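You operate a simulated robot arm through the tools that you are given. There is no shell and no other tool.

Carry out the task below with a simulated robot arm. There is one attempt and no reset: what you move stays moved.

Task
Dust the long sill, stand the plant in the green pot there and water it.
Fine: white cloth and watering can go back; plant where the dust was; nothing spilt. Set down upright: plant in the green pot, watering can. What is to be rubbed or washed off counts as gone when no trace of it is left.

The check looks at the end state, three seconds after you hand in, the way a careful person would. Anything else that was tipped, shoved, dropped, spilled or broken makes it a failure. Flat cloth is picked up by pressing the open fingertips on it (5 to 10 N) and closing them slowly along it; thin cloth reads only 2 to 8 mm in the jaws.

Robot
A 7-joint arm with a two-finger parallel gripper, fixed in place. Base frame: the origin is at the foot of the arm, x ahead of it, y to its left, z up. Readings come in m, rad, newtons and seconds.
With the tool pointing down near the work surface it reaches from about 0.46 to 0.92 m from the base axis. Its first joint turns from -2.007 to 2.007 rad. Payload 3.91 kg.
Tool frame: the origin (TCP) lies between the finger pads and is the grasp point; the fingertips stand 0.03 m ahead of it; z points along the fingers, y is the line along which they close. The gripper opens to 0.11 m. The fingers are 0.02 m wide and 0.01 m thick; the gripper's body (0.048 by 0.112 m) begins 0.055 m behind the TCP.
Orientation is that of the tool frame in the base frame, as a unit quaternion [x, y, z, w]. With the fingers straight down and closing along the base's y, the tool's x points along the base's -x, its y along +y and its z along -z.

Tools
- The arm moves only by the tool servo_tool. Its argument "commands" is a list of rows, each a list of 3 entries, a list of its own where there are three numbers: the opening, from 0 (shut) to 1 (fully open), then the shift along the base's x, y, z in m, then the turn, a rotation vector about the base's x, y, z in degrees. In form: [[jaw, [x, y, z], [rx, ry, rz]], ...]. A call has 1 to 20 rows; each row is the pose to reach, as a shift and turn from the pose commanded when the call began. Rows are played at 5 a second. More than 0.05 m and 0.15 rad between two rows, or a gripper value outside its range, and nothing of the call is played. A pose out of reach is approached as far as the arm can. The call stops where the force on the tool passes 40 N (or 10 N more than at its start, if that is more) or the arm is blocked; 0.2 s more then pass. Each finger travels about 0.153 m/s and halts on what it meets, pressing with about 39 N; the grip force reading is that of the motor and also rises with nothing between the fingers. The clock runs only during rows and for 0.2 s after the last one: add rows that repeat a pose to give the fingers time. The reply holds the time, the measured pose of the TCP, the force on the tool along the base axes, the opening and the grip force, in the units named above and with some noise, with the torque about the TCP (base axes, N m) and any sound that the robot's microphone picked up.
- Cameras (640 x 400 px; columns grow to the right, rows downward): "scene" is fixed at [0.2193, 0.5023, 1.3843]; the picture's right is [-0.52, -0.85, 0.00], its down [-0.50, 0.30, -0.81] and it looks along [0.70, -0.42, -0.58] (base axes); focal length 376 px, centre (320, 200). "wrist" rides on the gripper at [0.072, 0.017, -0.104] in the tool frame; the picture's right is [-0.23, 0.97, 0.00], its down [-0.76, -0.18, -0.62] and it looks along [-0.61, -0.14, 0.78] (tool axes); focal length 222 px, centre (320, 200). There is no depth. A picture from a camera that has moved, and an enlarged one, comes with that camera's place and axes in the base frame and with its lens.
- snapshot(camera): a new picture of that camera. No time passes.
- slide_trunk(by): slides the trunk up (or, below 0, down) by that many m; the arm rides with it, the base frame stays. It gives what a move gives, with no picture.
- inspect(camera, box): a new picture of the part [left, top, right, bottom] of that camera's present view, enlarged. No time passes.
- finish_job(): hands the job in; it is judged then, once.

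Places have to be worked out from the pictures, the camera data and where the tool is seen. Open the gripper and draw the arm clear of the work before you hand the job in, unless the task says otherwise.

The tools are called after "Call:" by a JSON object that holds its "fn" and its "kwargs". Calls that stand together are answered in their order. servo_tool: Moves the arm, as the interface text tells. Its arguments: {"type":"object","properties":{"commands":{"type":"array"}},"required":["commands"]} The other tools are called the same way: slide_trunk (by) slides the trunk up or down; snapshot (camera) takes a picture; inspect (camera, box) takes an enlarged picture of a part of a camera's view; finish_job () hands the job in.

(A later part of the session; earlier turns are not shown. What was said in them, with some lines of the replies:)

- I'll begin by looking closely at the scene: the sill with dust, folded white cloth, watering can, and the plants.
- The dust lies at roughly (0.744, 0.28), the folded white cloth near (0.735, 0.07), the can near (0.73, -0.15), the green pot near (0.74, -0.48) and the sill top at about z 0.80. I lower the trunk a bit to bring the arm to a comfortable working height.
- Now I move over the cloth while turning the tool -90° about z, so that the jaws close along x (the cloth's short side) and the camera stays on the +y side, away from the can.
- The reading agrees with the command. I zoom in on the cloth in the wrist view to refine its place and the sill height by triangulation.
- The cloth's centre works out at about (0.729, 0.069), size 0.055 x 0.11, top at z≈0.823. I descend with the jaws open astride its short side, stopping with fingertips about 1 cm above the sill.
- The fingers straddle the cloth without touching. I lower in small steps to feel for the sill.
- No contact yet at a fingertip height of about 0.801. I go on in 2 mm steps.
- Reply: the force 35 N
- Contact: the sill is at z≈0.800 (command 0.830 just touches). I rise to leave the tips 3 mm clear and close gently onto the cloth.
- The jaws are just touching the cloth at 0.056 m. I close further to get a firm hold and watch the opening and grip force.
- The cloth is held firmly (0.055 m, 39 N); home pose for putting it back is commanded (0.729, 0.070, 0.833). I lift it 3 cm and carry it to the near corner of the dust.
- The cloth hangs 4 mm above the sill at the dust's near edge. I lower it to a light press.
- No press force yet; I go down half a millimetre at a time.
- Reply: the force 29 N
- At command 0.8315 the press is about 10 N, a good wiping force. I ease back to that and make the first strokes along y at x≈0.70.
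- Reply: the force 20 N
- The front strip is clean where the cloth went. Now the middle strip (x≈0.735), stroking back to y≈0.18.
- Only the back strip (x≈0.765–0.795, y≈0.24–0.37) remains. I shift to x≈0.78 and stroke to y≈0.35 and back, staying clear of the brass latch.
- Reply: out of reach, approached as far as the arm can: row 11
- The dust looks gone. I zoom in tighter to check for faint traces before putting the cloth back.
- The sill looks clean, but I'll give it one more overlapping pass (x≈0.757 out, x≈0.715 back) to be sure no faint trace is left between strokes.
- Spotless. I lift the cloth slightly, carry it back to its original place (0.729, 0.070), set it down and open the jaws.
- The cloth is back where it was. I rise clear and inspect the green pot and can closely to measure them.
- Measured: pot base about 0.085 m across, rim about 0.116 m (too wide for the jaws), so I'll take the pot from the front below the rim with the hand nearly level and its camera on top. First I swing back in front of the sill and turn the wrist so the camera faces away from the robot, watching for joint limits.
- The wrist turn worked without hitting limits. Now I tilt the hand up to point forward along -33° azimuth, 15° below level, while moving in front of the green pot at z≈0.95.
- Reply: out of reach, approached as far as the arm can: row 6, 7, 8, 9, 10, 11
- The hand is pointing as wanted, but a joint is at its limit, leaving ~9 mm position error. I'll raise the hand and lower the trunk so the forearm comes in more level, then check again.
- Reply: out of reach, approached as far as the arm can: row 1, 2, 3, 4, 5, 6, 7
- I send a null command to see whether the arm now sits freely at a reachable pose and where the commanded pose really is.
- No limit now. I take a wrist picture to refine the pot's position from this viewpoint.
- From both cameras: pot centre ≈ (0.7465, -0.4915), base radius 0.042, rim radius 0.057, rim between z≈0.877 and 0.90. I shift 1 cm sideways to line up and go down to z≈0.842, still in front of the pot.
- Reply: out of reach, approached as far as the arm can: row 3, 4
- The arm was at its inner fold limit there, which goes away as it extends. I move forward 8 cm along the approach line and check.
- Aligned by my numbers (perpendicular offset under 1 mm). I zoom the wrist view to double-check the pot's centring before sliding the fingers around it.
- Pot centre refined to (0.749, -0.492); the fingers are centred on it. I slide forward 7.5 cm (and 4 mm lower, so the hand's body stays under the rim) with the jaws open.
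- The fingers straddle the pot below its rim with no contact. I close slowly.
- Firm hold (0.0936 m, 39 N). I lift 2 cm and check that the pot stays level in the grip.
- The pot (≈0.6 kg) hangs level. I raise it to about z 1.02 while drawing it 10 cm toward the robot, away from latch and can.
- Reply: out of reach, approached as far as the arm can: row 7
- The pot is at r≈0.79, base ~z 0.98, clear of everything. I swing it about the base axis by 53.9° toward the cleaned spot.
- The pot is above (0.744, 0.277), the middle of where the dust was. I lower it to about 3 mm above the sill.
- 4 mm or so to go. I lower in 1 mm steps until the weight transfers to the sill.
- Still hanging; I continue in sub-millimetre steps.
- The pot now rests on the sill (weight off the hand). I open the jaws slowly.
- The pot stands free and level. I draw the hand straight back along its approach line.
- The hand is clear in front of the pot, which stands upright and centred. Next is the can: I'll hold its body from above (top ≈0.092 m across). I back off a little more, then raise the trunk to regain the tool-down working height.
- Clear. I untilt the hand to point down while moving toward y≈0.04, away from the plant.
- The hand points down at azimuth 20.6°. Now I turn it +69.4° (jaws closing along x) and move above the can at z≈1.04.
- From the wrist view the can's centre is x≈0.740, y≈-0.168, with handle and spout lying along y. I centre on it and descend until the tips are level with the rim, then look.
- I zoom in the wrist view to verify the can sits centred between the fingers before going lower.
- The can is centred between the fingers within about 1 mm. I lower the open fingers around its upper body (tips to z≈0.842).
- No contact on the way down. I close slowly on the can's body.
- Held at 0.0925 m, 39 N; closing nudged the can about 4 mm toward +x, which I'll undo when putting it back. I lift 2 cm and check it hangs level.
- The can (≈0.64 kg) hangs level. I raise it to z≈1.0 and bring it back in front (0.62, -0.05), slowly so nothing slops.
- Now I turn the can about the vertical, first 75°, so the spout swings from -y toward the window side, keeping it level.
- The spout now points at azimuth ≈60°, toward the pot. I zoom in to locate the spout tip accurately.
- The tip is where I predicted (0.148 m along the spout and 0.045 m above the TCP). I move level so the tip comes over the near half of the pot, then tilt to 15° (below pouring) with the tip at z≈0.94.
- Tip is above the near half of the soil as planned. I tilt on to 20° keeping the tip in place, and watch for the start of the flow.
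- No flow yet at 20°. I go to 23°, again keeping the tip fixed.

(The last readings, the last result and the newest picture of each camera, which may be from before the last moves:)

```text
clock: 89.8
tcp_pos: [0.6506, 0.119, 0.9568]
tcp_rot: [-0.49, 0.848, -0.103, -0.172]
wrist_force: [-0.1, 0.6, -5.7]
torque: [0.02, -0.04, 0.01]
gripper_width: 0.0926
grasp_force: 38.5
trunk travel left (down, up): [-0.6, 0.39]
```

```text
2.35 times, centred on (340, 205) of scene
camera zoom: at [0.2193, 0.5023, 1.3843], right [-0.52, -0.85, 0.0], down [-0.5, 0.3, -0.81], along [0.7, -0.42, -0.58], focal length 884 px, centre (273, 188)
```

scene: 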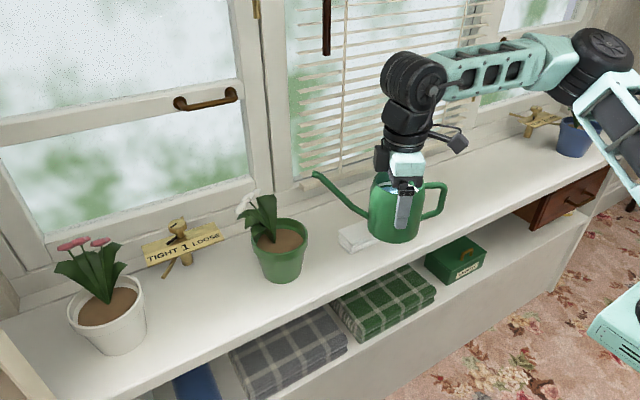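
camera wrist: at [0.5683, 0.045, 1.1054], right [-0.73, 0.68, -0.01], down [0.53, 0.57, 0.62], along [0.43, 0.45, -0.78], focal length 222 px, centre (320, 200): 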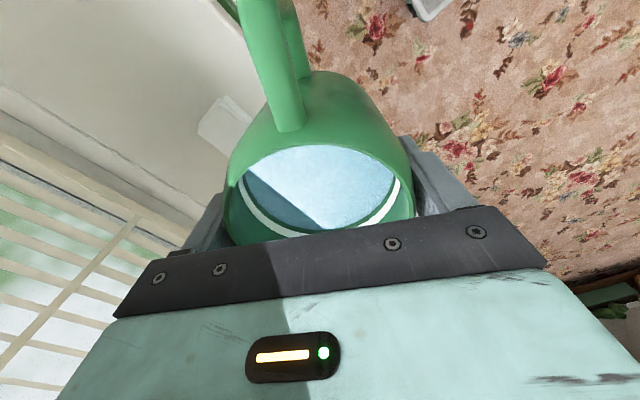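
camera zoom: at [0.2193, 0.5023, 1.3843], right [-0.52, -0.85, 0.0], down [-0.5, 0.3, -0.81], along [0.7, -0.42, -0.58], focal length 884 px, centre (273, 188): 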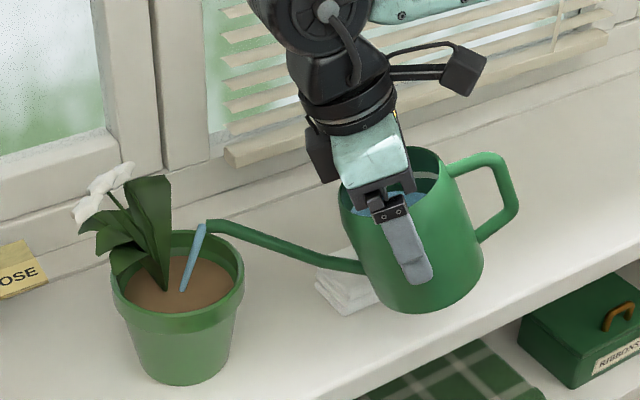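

A thin stream now runs from the spout onto the soil, well inside the pot. I hold here for two seconds and look again.

Call:
{"fn": "servo_tool", "kwargs": {"commands": [[0.6, [0, 0, 0], [0, 0, 0]], [0.6, [0, 0, 0], [0, 0, 0]], [0.6, [0, 0, 0], [0, 0, 0]], [0.6, [0, 0, 0], [0, 0, 0]], [0.6, [0, 0, 0], [0, 0, 0]], [0.6, [0, 0, 0], [0, 0, 0]], [0.6, [0, 0, 0], [0, 0, 0]], [0.6, [0, 0, 0], [0, 0, 0]], [0.6, [0, 0, 0], [0, 0, 0]]]}}

Call:
{"fn": "inspect", "kwargs": {"camera": "scene", "box": [220, 170, 380, 290]}}

```text
clock: 91.8
tcp_pos: [0.6512, 0.1186, 0.9568]
tcp_rot: [-0.49, 0.848, -0.103, -0.171]
wrist_force: [-0.9, 0.5, -6.9]
torque: [0.0, -0.01, 0.0]
gripper_width: 0.0927
grasp_force: 38.7
trunk travel left (down, up): [-0.6, 0.39]
```

```text
3.33 times, centred on (300, 230) of scene
camera zoom: at [0.2193, 0.5023, 1.3843], right [-0.52, -0.85, 0.0], down [-0.5, 0.3, -0.81], along [0.7, -0.42, -0.58], focal length 1252 px, centre (387, 100)
```

zoom: 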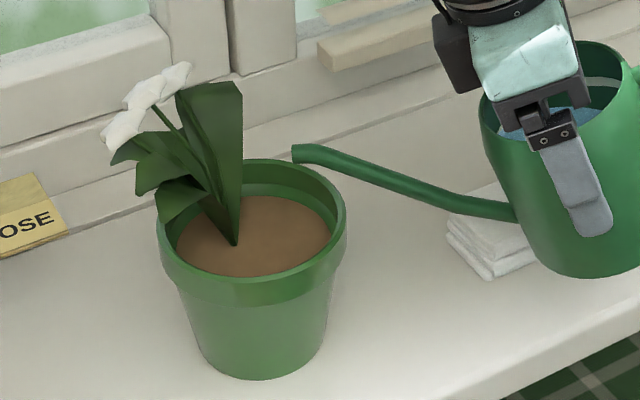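

The stream stopped by itself as the level fell to the spout's lip; little has been poured so far. I tilt to 26° and hold for about 1.5 s.

Call:
{"fn": "servo_tool", "kwargs": {"commands": [[0.6, [0.0002, 0.0005, 0.004], [-1.302, 0.746, 0]], [0.6, [0.0005, 0.001, 0.0081], [-2.604, 1.491, 0]], [0.6, [0.0005, 0.001, 0.0081], [-2.604, 1.491, 0]]]}}

Call:
{"fn": "inspect", "kwargs": {"camera": "scene", "box": [220, 170, 380, 290]}}

Call:
{"fn": "servo_tool", "kwargs": {"commands": [[0.6, [0, 0, 0], [0, 0, 0]], [0.6, [0, 0, 0], [0, 0, 0]], [0.6, [0, 0, 0], [0, 0, 0]], [0.6, [0, 0, 0], [0, 0, 0]], [0.6, [0, 0, 0], [0, 0, 0]], [0.6, [0, 0, 0], [0, 0, 0]], [0.6, [0, 0, 0], [0, 0, 0]]]}}

Call:
{"fn": "inspect", "kwargs": {"camera": "scene", "box": [220, 170, 380, 290]}}

```text
clock: 92.5
tcp_pos: [0.6522, 0.1202, 0.9656]
tcp_rot: [-0.488, 0.843, -0.116, -0.194]
wrist_force: [0.0, -0.4, -5.7]
torque: [0.03, -0.01, -0.02]
gripper_width: 0.0925
grasp_force: 39.3
trunk travel left (down, up): [-0.6, 0.39]
```

```text
3.33 times, centred on (300, 230) of scene
camera zoom: at [0.2193, 0.5023, 1.3843], right [-0.52, -0.85, 0.0], down [-0.5, 0.3, -0.81], along [0.7, -0.42, -0.58], focal length 1252 px, centre (387, 100)
```

zoom: 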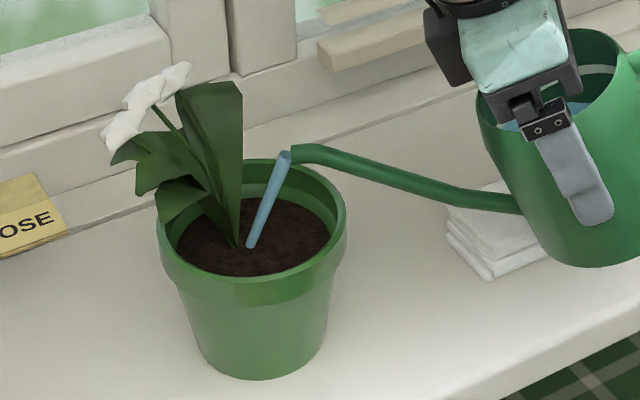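

```text
clock: 94.2
tcp_pos: [0.6516, 0.1205, 0.966]
tcp_rot: [-0.487, 0.844, -0.115, -0.193]
wrist_force: [0.9, 0.0, -4.5]
torque: [0.0, 0.01, 0.02]
gripper_width: 0.0927
grasp_force: 39.2
trunk travel left (down, up): [-0.6, 0.39]
```

```text
3.33 times, centred on (300, 230) of scene
camera zoom: at [0.2193, 0.5023, 1.3843], right [-0.52, -0.85, 0.0], down [-0.5, 0.3, -0.81], along [0.7, -0.42, -0.58], focal length 1252 px, centre (387, 100)
```

zoom: 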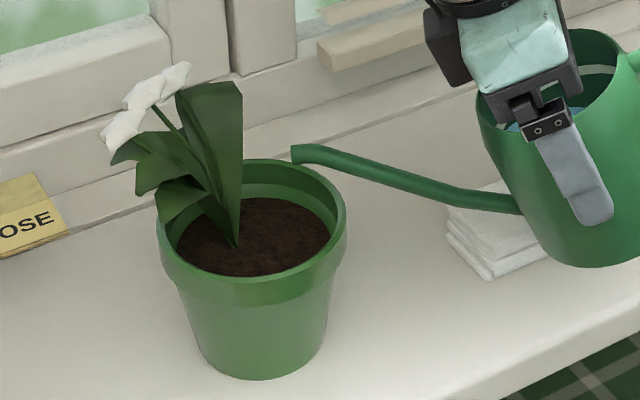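

The soil has turned dark and wet, and the stream has stopped again. I check the can's remaining water and the pot close up before deciding whether more is needed.

Call:
{"fn": "inspect", "kwargs": {"camera": "scene", "box": [250, 190, 320, 250]}}

Call:
{"fn": "snapshot", "kwargs": {"camera": "wrist"}}

Call:
{"fn": "servo_tool", "kwargs": {"commands": [[0.6, [0, 0, 0], [0, 0, 0]]]}}

Call:
{"fn": "servo_tool", "kwargs": {"commands": [[0.6, [0, 0, 0], [0, 0, 0]]]}}

Call:
{"fn": "servo_tool", "kwargs": {"commands": [[0.6, [0, 0, 0], [0, 0, 0]]]}}

```text
6.67 times, centred on (285, 220) of scene
camera zoom: at [0.2193, 0.5023, 1.3843], right [-0.52, -0.85, 0.0], down [-0.5, 0.3, -0.81], along [0.7, -0.42, -0.58], focal length 2504 px, centre (553, 67)
```

zoom: 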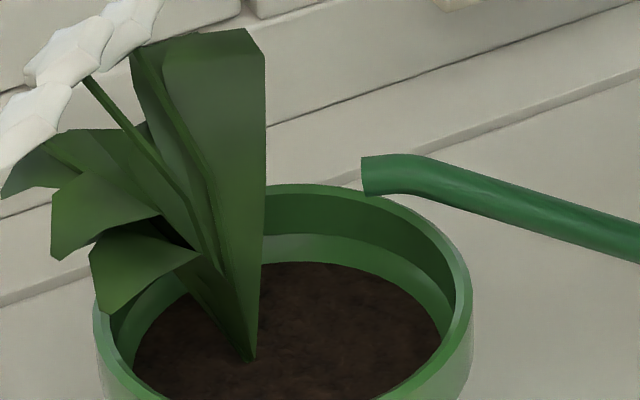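

```text
taken
camera wrist: at [0.6274, 0.1116, 1.0907], right [-0.74, 0.66, -0.11], down [0.63, 0.74, 0.23], along [0.23, 0.1, -0.97], focal length 222 px, centre (320, 200)
```

wrist: 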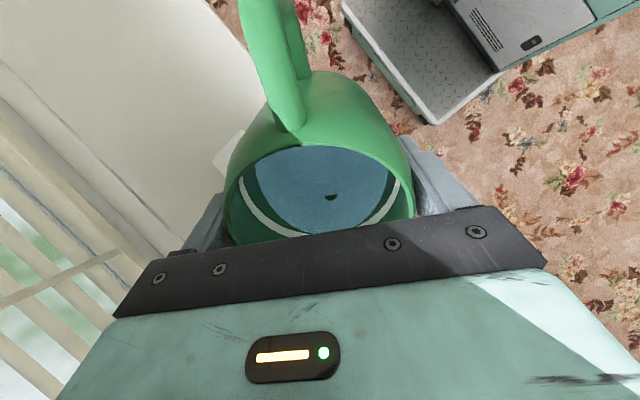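

```text
clock: 94.5
tcp_pos: [0.652, 0.1205, 0.9654]
tcp_rot: [-0.488, 0.843, -0.115, -0.193]
wrist_force: [-1.2, 0.5, -5.2]
torque: [0.07, -0.03, 0.02]
gripper_width: 0.0928
grasp_force: 38.9
trunk travel left (down, up): [-0.6, 0.39]
```

```text
clock: 95.0
tcp_pos: [0.6519, 0.1193, 0.9654]
tcp_rot: [-0.488, 0.843, -0.115, -0.194]
wrist_force: [0.6, -0.9, -6.2]
torque: [0.06, -0.03, 0.0]
gripper_width: 0.0927
grasp_force: 39.4
trunk travel left (down, up): [-0.6, 0.39]
```

```text
clock: 95.3
tcp_pos: [0.6524, 0.12, 0.9653]
tcp_rot: [-0.487, 0.844, -0.115, -0.193]
wrist_force: [0.6, -0.5, -5.4]
torque: [0.05, 0.01, -0.01]
gripper_width: 0.0928
grasp_force: 39.7
trunk travel left (down, up): [-0.6, 0.39]
```

About 0.08–0.09 kg seems to have gone in, the soil is dark all over with no standing water. I add one small helping (28°) for good measure.

Call:
{"fn": "servo_tool", "kwargs": {"commands": [[0.6, [0.0003, 0.0004, 0.0027], [-0.868, 0.497, 0]], [0.6, [0.0005, 0.0007, 0.0053], [-1.736, 0.994, 0]], [0.6, [0.0005, 0.0007, 0.0053], [-1.736, 0.994, 0]]]}}

Call:
{"fn": "inspect", "kwargs": {"camera": "scene", "box": [220, 170, 380, 290]}}

Call:
{"fn": "servo_tool", "kwargs": {"commands": [[0.6, [0, 0, 0], [0, 0, 0]], [0.6, [0, 0, 0], [0, 0, 0]], [0.6, [0, 0, 0], [0, 0, 0]], [0.6, [0, 0, 0], [0, 0, 0]], [0.6, [0, 0, 0], [0, 0, 0]], [0.6, [0, 0, 0], [0, 0, 0]]]}}

Call:
{"fn": "inspect", "kwargs": {"camera": "scene", "box": [220, 170, 380, 290]}}

```text
clock: 96.2
tcp_pos: [0.6518, 0.1201, 0.9689]
tcp_rot: [-0.486, 0.84, -0.124, -0.209]
wrist_force: [-0.2, 0.3, -5.2]
torque: [0.02, -0.03, -0.01]
gripper_width: 0.0928
grasp_force: 38.9
trunk travel left (down, up): [-0.6, 0.39]
```

```text
3.33 times, centred on (300, 230) of scene
camera zoom: at [0.2193, 0.5023, 1.3843], right [-0.52, -0.85, 0.0], down [-0.5, 0.3, -0.81], along [0.7, -0.42, -0.58], focal length 1252 px, centre (387, 100)
```

zoom: 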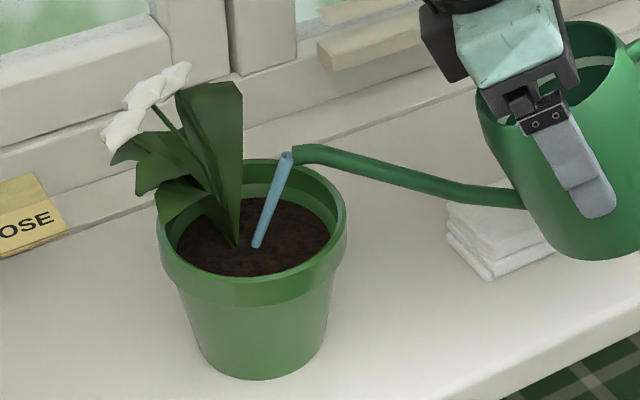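

```text
clock: 97.5
tcp_pos: [0.6516, 0.1192, 0.97]
tcp_rot: [-0.486, 0.84, -0.124, -0.208]
wrist_force: [0.2, 1.0, -4.1]
torque: [0.03, -0.01, -0.01]
gripper_width: 0.093
grasp_force: 39.0
trunk travel left (down, up): [-0.6, 0.39]
```

```text
3.33 times, centred on (300, 230) of scene
camera zoom: at [0.2193, 0.5023, 1.3843], right [-0.52, -0.85, 0.0], down [-0.5, 0.3, -0.81], along [0.7, -0.42, -0.58], focal length 1252 px, centre (387, 100)
```

zoom: 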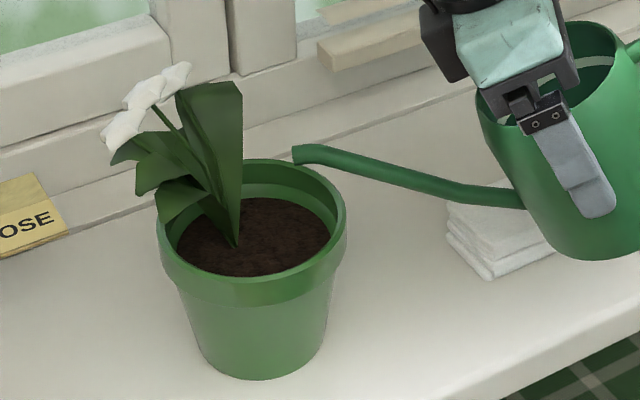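

Watering is done; the stream has stopped. I level the can again while raising it, keeping the tip over the pot until it's upright.

Call:
{"fn": "servo_tool", "kwargs": {"commands": [[0.6, [0, 0, 0.005], [3.47, -1.988, 0]], [0.6, [0, 0, 0.012], [7.81, -4.473, 0]], [0.6, [0, 0, 0.02], [12.15, -6.958, 0]], [0.6, [0, 0, 0.026], [16.49, -9.443, 0]], [0.6, [0, 0, 0.032], [20.83, -11.93, 0]], [0.6, [0, 0, 0.035], [24.3, -13.92, 0]], [0.6, [0, 0, 0.035], [24.3, -13.92, 0]]]}}

Call:
{"fn": "snapshot", "kwargs": {"camera": "scene"}}

```text
clock: 99.2
tcp_pos: [0.6524, 0.1194, 1.0047]
tcp_rot: [-0.499, 0.867, -0.003, 0.001]
wrist_force: [0.2, -0.2, -4.9]
torque: [-0.03, 0.01, -0.01]
gripper_width: 0.0925
grasp_force: 38.9
trunk travel left (down, up): [-0.6, 0.39]
```

```text
taken
```

scene: 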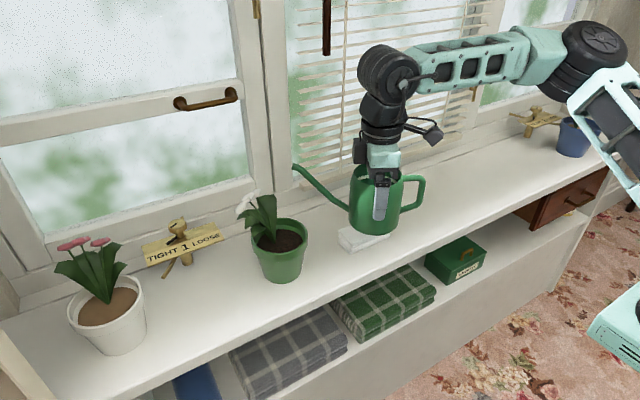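

Level again. I reverse the way I came: back off and turn the can -75°, then another -75°, so the spout points to -y as at the start.

Call:
{"fn": "servo_tool", "kwargs": {"commands": [[0.6, [-0.016, -0.01, 0], [0, 0, 0]], [0.6, [-0.033, -0.021, 0], [0, 0, -2]], [0.6, [-0.033, -0.029, 0], [0, 0, -8]], [0.6, [-0.033, -0.037, 0], [0, 0, -14]], [0.6, [-0.033, -0.045, 0], [0, 0, -20]], [0.6, [-0.033, -0.053, 0], [0, 0, -26]], [0.6, [-0.033, -0.061, 0], [0, 0, -32]], [0.6, [-0.033, -0.069, 0], [0, 0, -38]], [0.6, [-0.033, -0.077, 0], [0, 0, -44]], [0.6, [-0.033, -0.085, 0], [0, 0, -50]], [0.6, [-0.033, -0.093, 0], [0, 0, -56]], [0.6, [-0.033, -0.101, 0], [0, 0, -62]], [0.6, [-0.033, -0.111, 0], [0, 0, -68]], [0.6, [-0.033, -0.119, 0], [0, 0, -73]], [0.6, [-0.033, -0.121, 0], [0, 0, -75]], [0.6, [-0.033, -0.121, 0], [0, 0, -75]]]}}

Call:
{"fn": "servo_tool", "kwargs": {"commands": [[0.6, [0, -0.004, 0], [0, 0, -4]], [0.6, [0, -0.008, 0], [0, 0, -10]], [0.6, [0, -0.012, 0], [0, 0, -16]], [0.6, [0, -0.016, 0], [0, 0, -22]], [0.6, [0, -0.02, 0], [0, 0, -28]], [0.6, [0, -0.024, 0], [0, 0, -34]], [0.6, [0, -0.028, 0], [0, 0, -40]], [0.6, [0, -0.032, 0], [0, 0, -46]], [0.6, [0, -0.036, 0], [0, 0, -52]], [0.6, [0, -0.04, 0], [0, 0, -58]], [0.6, [0, -0.044, 0], [0, 0, -64]], [0.6, [0, -0.048, 0], [0, 0, -70]], [0.6, [0, -0.05, 0], [0, 0, -75]], [0.6, [0, -0.05, 0], [0, 0, -75]]]}}

Call:
{"fn": "snapshot", "kwargs": {"camera": "scene"}}

```text
clock: 102.5
tcp_pos: [0.6179, -0.0008, 1.004]
tcp_rot: [0.131, 0.991, -0.002, 0.0]
wrist_force: [-0.3, 0.7, -5.3]
torque: [0.01, 0.01, 0.02]
gripper_width: 0.0925
grasp_force: 38.8
trunk travel left (down, up): [-0.6, 0.39]
```

```text
clock: 105.5
tcp_pos: [0.6188, -0.0512, 1.005]
tcp_rot: [0.708, 0.707, -0.001, -0.002]
wrist_force: [-0.4, 1.0, -4.7]
torque: [0.01, 0.01, 0.01]
gripper_width: 0.0926
grasp_force: 39.3
trunk travel left (down, up): [-0.6, 0.39]
```

```text
taken
```

scene: 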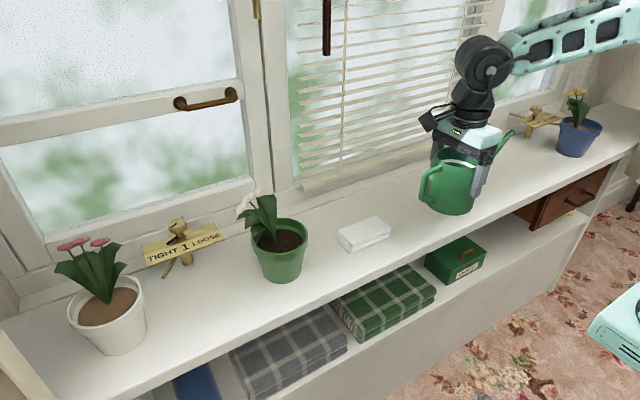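

Now I carry the can back above its original spot, correcting the 4 mm grip offset, and lower to about 5 mm above the sill.

Call:
{"fn": "servo_tool", "kwargs": {"commands": [[0.6, [0.01, -0.0105, 0], [0, 0, 0]], [0.6, [0.026, -0.0272, 0], [0, 0, 0]], [0.6, [0.044, -0.046, 0], [0, 0, 0]], [0.6, [0.062, -0.065, 0], [0, 0, 0]], [0.6, [0.08, -0.084, 0], [0, 0, 0]], [0.6, [0.096, -0.1005, 0], [0, 0, 0]], [0.6, [0.108, -0.113, -0.008], [0, 0, 0]], [0.6, [0.116, -0.1215, -0.02], [0, 0, 0]], [0.6, [0.116, -0.1215, -0.04], [0, 0, 0]], [0.6, [0.116, -0.1215, -0.062], [0, 0, 0]], [0.6, [0.116, -0.1215, -0.084], [0, 0, 0]], [0.6, [0.116, -0.1215, -0.104], [0, 0, 0]], [0.6, [0.116, -0.1215, -0.118], [0, 0, 0]], [0.6, [0.116, -0.1215, -0.127], [0, 0, 0]], [0.6, [0.116, -0.1215, -0.127], [0, 0, 0]]]}}

Call:
{"fn": "inspect", "kwargs": {"camera": "scene", "box": [380, 110, 540, 230]}}

```text
clock: 108.8
tcp_pos: [0.7342, -0.1708, 0.8785]
tcp_rot: [0.708, 0.706, -0.002, -0.001]
wrist_force: [-0.1, 0.1, -4.2]
torque: [0.0, 0.0, -0.01]
gripper_width: 0.0928
grasp_force: 39.1
trunk travel left (down, up): [-0.6, 0.39]
```

```text
3.33 times, centred on (460, 170) of scene
camera zoom: at [0.2193, 0.5023, 1.3843], right [-0.52, -0.85, 0.0], down [-0.5, 0.3, -0.81], along [0.7, -0.42, -0.58], focal length 1252 px, centre (-147, 300)
```

zoom: 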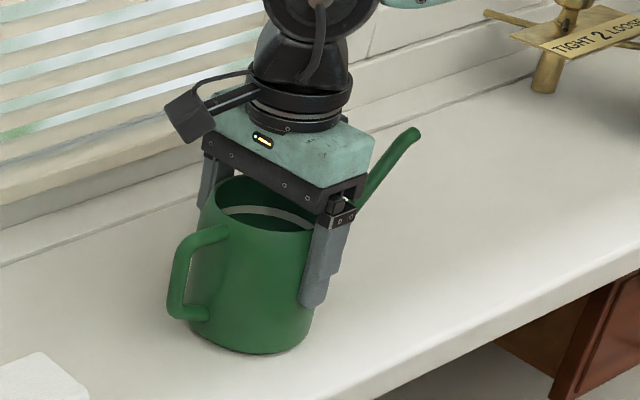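

Nearly down. I lower the last millimetres gently and watch the weight transfer.

Call:
{"fn": "servo_tool", "kwargs": {"commands": [[0.6, [0, 0, -0.002], [0, 0, 0]], [0.6, [0, 0, -0.0045], [0, 0, 0]], [0.6, [0, 0, -0.0045], [0, 0, 0]]]}}

Call:
{"fn": "inspect", "kwargs": {"camera": "scene", "box": [400, 140, 500, 220]}}

```text
clock: 109.5
tcp_pos: [0.7351, -0.1707, 0.875]
tcp_rot: [0.707, 0.707, -0.002, -0.001]
wrist_force: [-2.0, -1.2, 3.7]
torque: [-0.43, 0.07, -0.06]
gripper_width: 0.0928
grasp_force: 38.8
trunk travel left (down, up): [-0.6, 0.39]
```

```text
5.00 times, centred on (450, 180) of scene
camera zoom: at [0.2193, 0.5023, 1.3843], right [-0.52, -0.85, 0.0], down [-0.5, 0.3, -0.81], along [0.7, -0.42, -0.58], focal length 1878 px, centre (-330, 300)
```

zoom: 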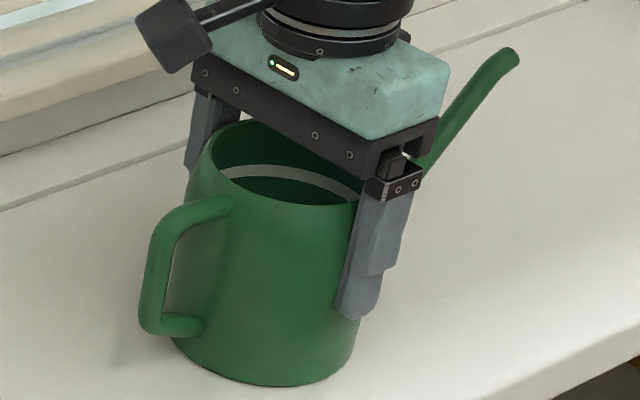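

The can touches down, matching its original picture position within ~1.5 mm. I ease up half a millimetre and open the jaws slowly.

Call:
{"fn": "servo_tool", "kwargs": {"commands": [[0.6, [0, 0, 0.0005], [0, 0, 0]], [0.82, [0, 0, 0.0005], [0, 0, 0]], [0.85, [0, 0, 0.0005], [0, 0, 0]], [0.88, [0, 0, 0.0005], [0, 0, 0]], [0.92, [0, 0, 0.0005], [0, 0, 0]], [0.96, [0, 0, 0.0005], [0, 0, 0]], [1, [0, 0, 0.0005], [0, 0, 0]], [1, [0, 0, 0.0005], [0, 0, 0]]]}}

Call:
{"fn": "inspect", "kwargs": {"camera": "scene", "box": [400, 140, 500, 220]}}

Call:
{"fn": "snapshot", "kwargs": {"camera": "wrist"}}

```text
clock: 111.3
tcp_pos: [0.7356, -0.1728, 0.875]
tcp_rot: [0.707, 0.707, -0.002, -0.001]
wrist_force: [-0.6, 0.2, 0.0]
torque: [-0.03, -0.01, 0.01]
gripper_width: 0.1101
grasp_force: 0.0
trunk travel left (down, up): [-0.6, 0.39]
```

```text
5.00 times, centred on (450, 180) of scene
camera zoom: at [0.2193, 0.5023, 1.3843], right [-0.52, -0.85, 0.0], down [-0.5, 0.3, -0.81], along [0.7, -0.42, -0.58], focal length 1878 px, centre (-330, 300)
```

zoom: 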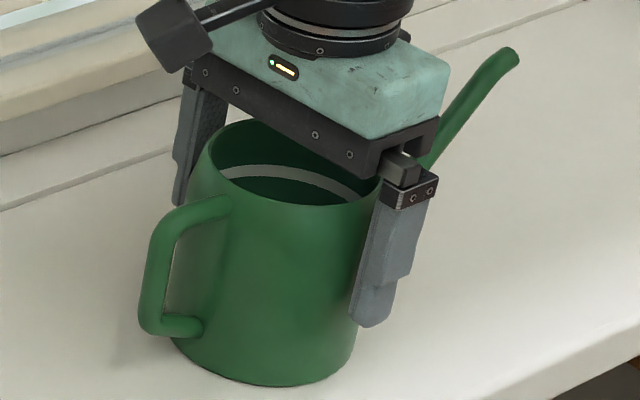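

```text
taken
camera wrist: at [0.7532, -0.0997, 0.9788], right [0.97, -0.23, -0.01], down [-0.17, -0.76, 0.62], along [-0.15, -0.61, -0.78], focal length 222 px, centre (320, 200)
```

wrist: 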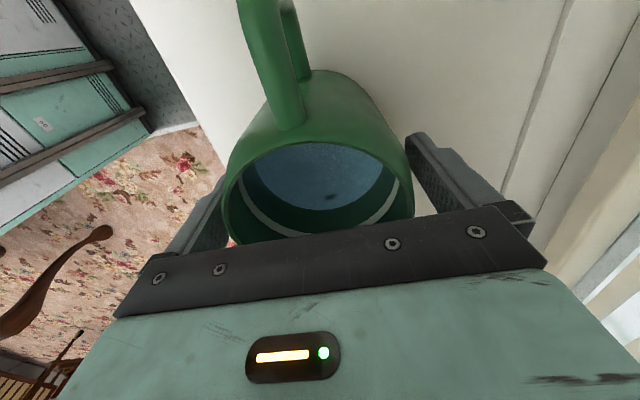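

Released; the can stands upright and the fingers are clear on both sides. I rise straight up.

Call:
{"fn": "servo_tool", "kwargs": {"commands": [[1, [0, 0, 0.015], [0, 0, 0]], [1, [0, 0, 0.035], [0, 0, 0]], [1, [0, 0, 0.06], [0, 0, 0]], [1, [0, 0, 0.09], [0, 0, 0]], [1, [0, 0, 0.12], [0, 0, 0]], [1, [-0.03, 0, 0.15], [0, 0, 0]], [1, [-0.07, 0, 0.18], [0, 0, 0]], [1, [-0.11, 0, 0.2], [0, 0, 0]], [1, [-0.15, 0, 0.22], [0, 0, 0]], [1, [-0.19, 0, 0.24], [0, 0, 0]], [1, [-0.19, 0, 0.24], [0, 0, 0]]]}}

Call:
{"fn": "snapshot", "kwargs": {"camera": "scene"}}

Call:
{"fn": "inspect", "kwargs": {"camera": "scene", "box": [200, 170, 440, 300]}}

Call:
{"fn": "inspect", "kwargs": {"camera": "scene", "box": [380, 80, 640, 240]}}

```text
clock: 113.8
tcp_pos: [0.5419, -0.1701, 1.1145]
tcp_rot: [0.707, 0.707, -0.002, -0.002]
wrist_force: [-0.3, 0.4, -0.9]
torque: [-0.01, 0.01, 0.0]
gripper_width: 0.1098
grasp_force: 0.1
trunk travel left (down, up): [-0.6, 0.39]
```

```text
taken
```

scene: 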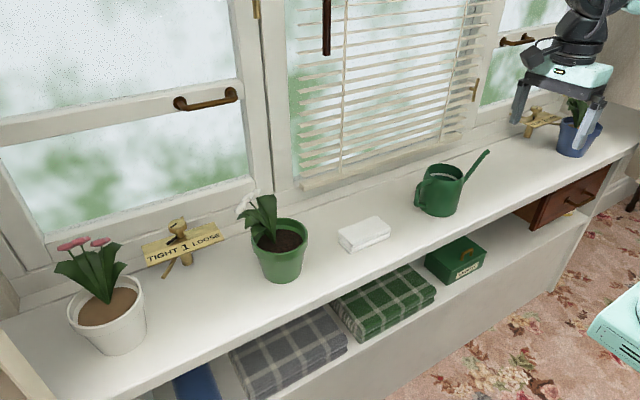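

```text
2.67 times, centred on (320, 235) of scene
camera zoom: at [0.2193, 0.5023, 1.3843], right [-0.52, -0.85, 0.0], down [-0.5, 0.3, -0.81], along [0.7, -0.42, -0.58], focal length 1002 px, centre (320, 107)
```

zoom: 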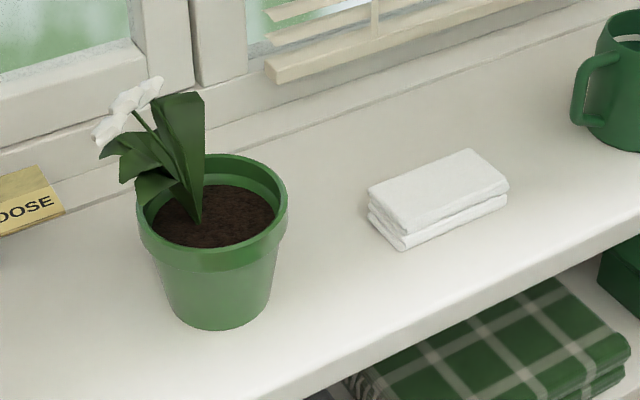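

```text
2.46 times, centred on (510, 160) of scene
camera zoom: at [0.2193, 0.5023, 1.3843], right [-0.52, -0.85, 0.0], down [-0.5, 0.3, -0.81], along [0.7, -0.42, -0.58], focal length 925 px, centre (-148, 298)
```

zoom: 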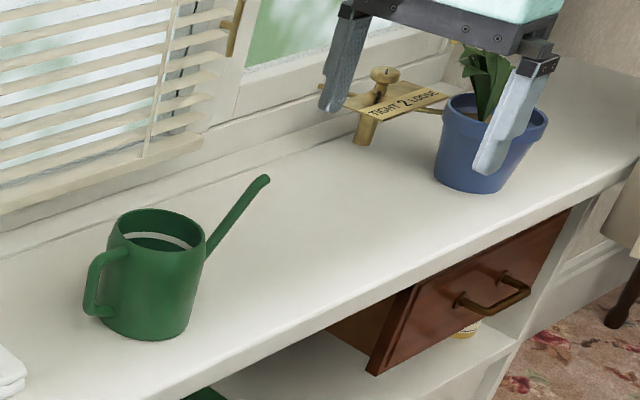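

Everything checks out. The sill is clean with no drips, and the green pot stands upright with wet soil where the dust was. The cloth and can are back in place, the other things are untouched, and the gripper is open and clear of the work. I hand the job in.

Call:
{"fn": "finish_job", "kwargs": {}}

```text
The job is handed in.
```

The job is handed in, and I saw nothing out of place in the last pictures before I did so. I don't have the verdict from the check.

- **Dust:** I wiped the patch with the white cloth and went over it a second time. No trace showed in the close-ups.
- **Plant:** the green pot stands upright in the middle of where the dust was.
- **Watering:** I poured in several small amounts until the soil was dark all over. There was no standing water and no drips on the sill.
- **Put back:** the cloth is folded where it was. The watering can stands upright, within about 2 mm of its old spot, still partly full.
- **Everything else:** the other two plants, the window latches and the things on the shelf were not touched.

The gripper is open and the arm is clear of the sill.
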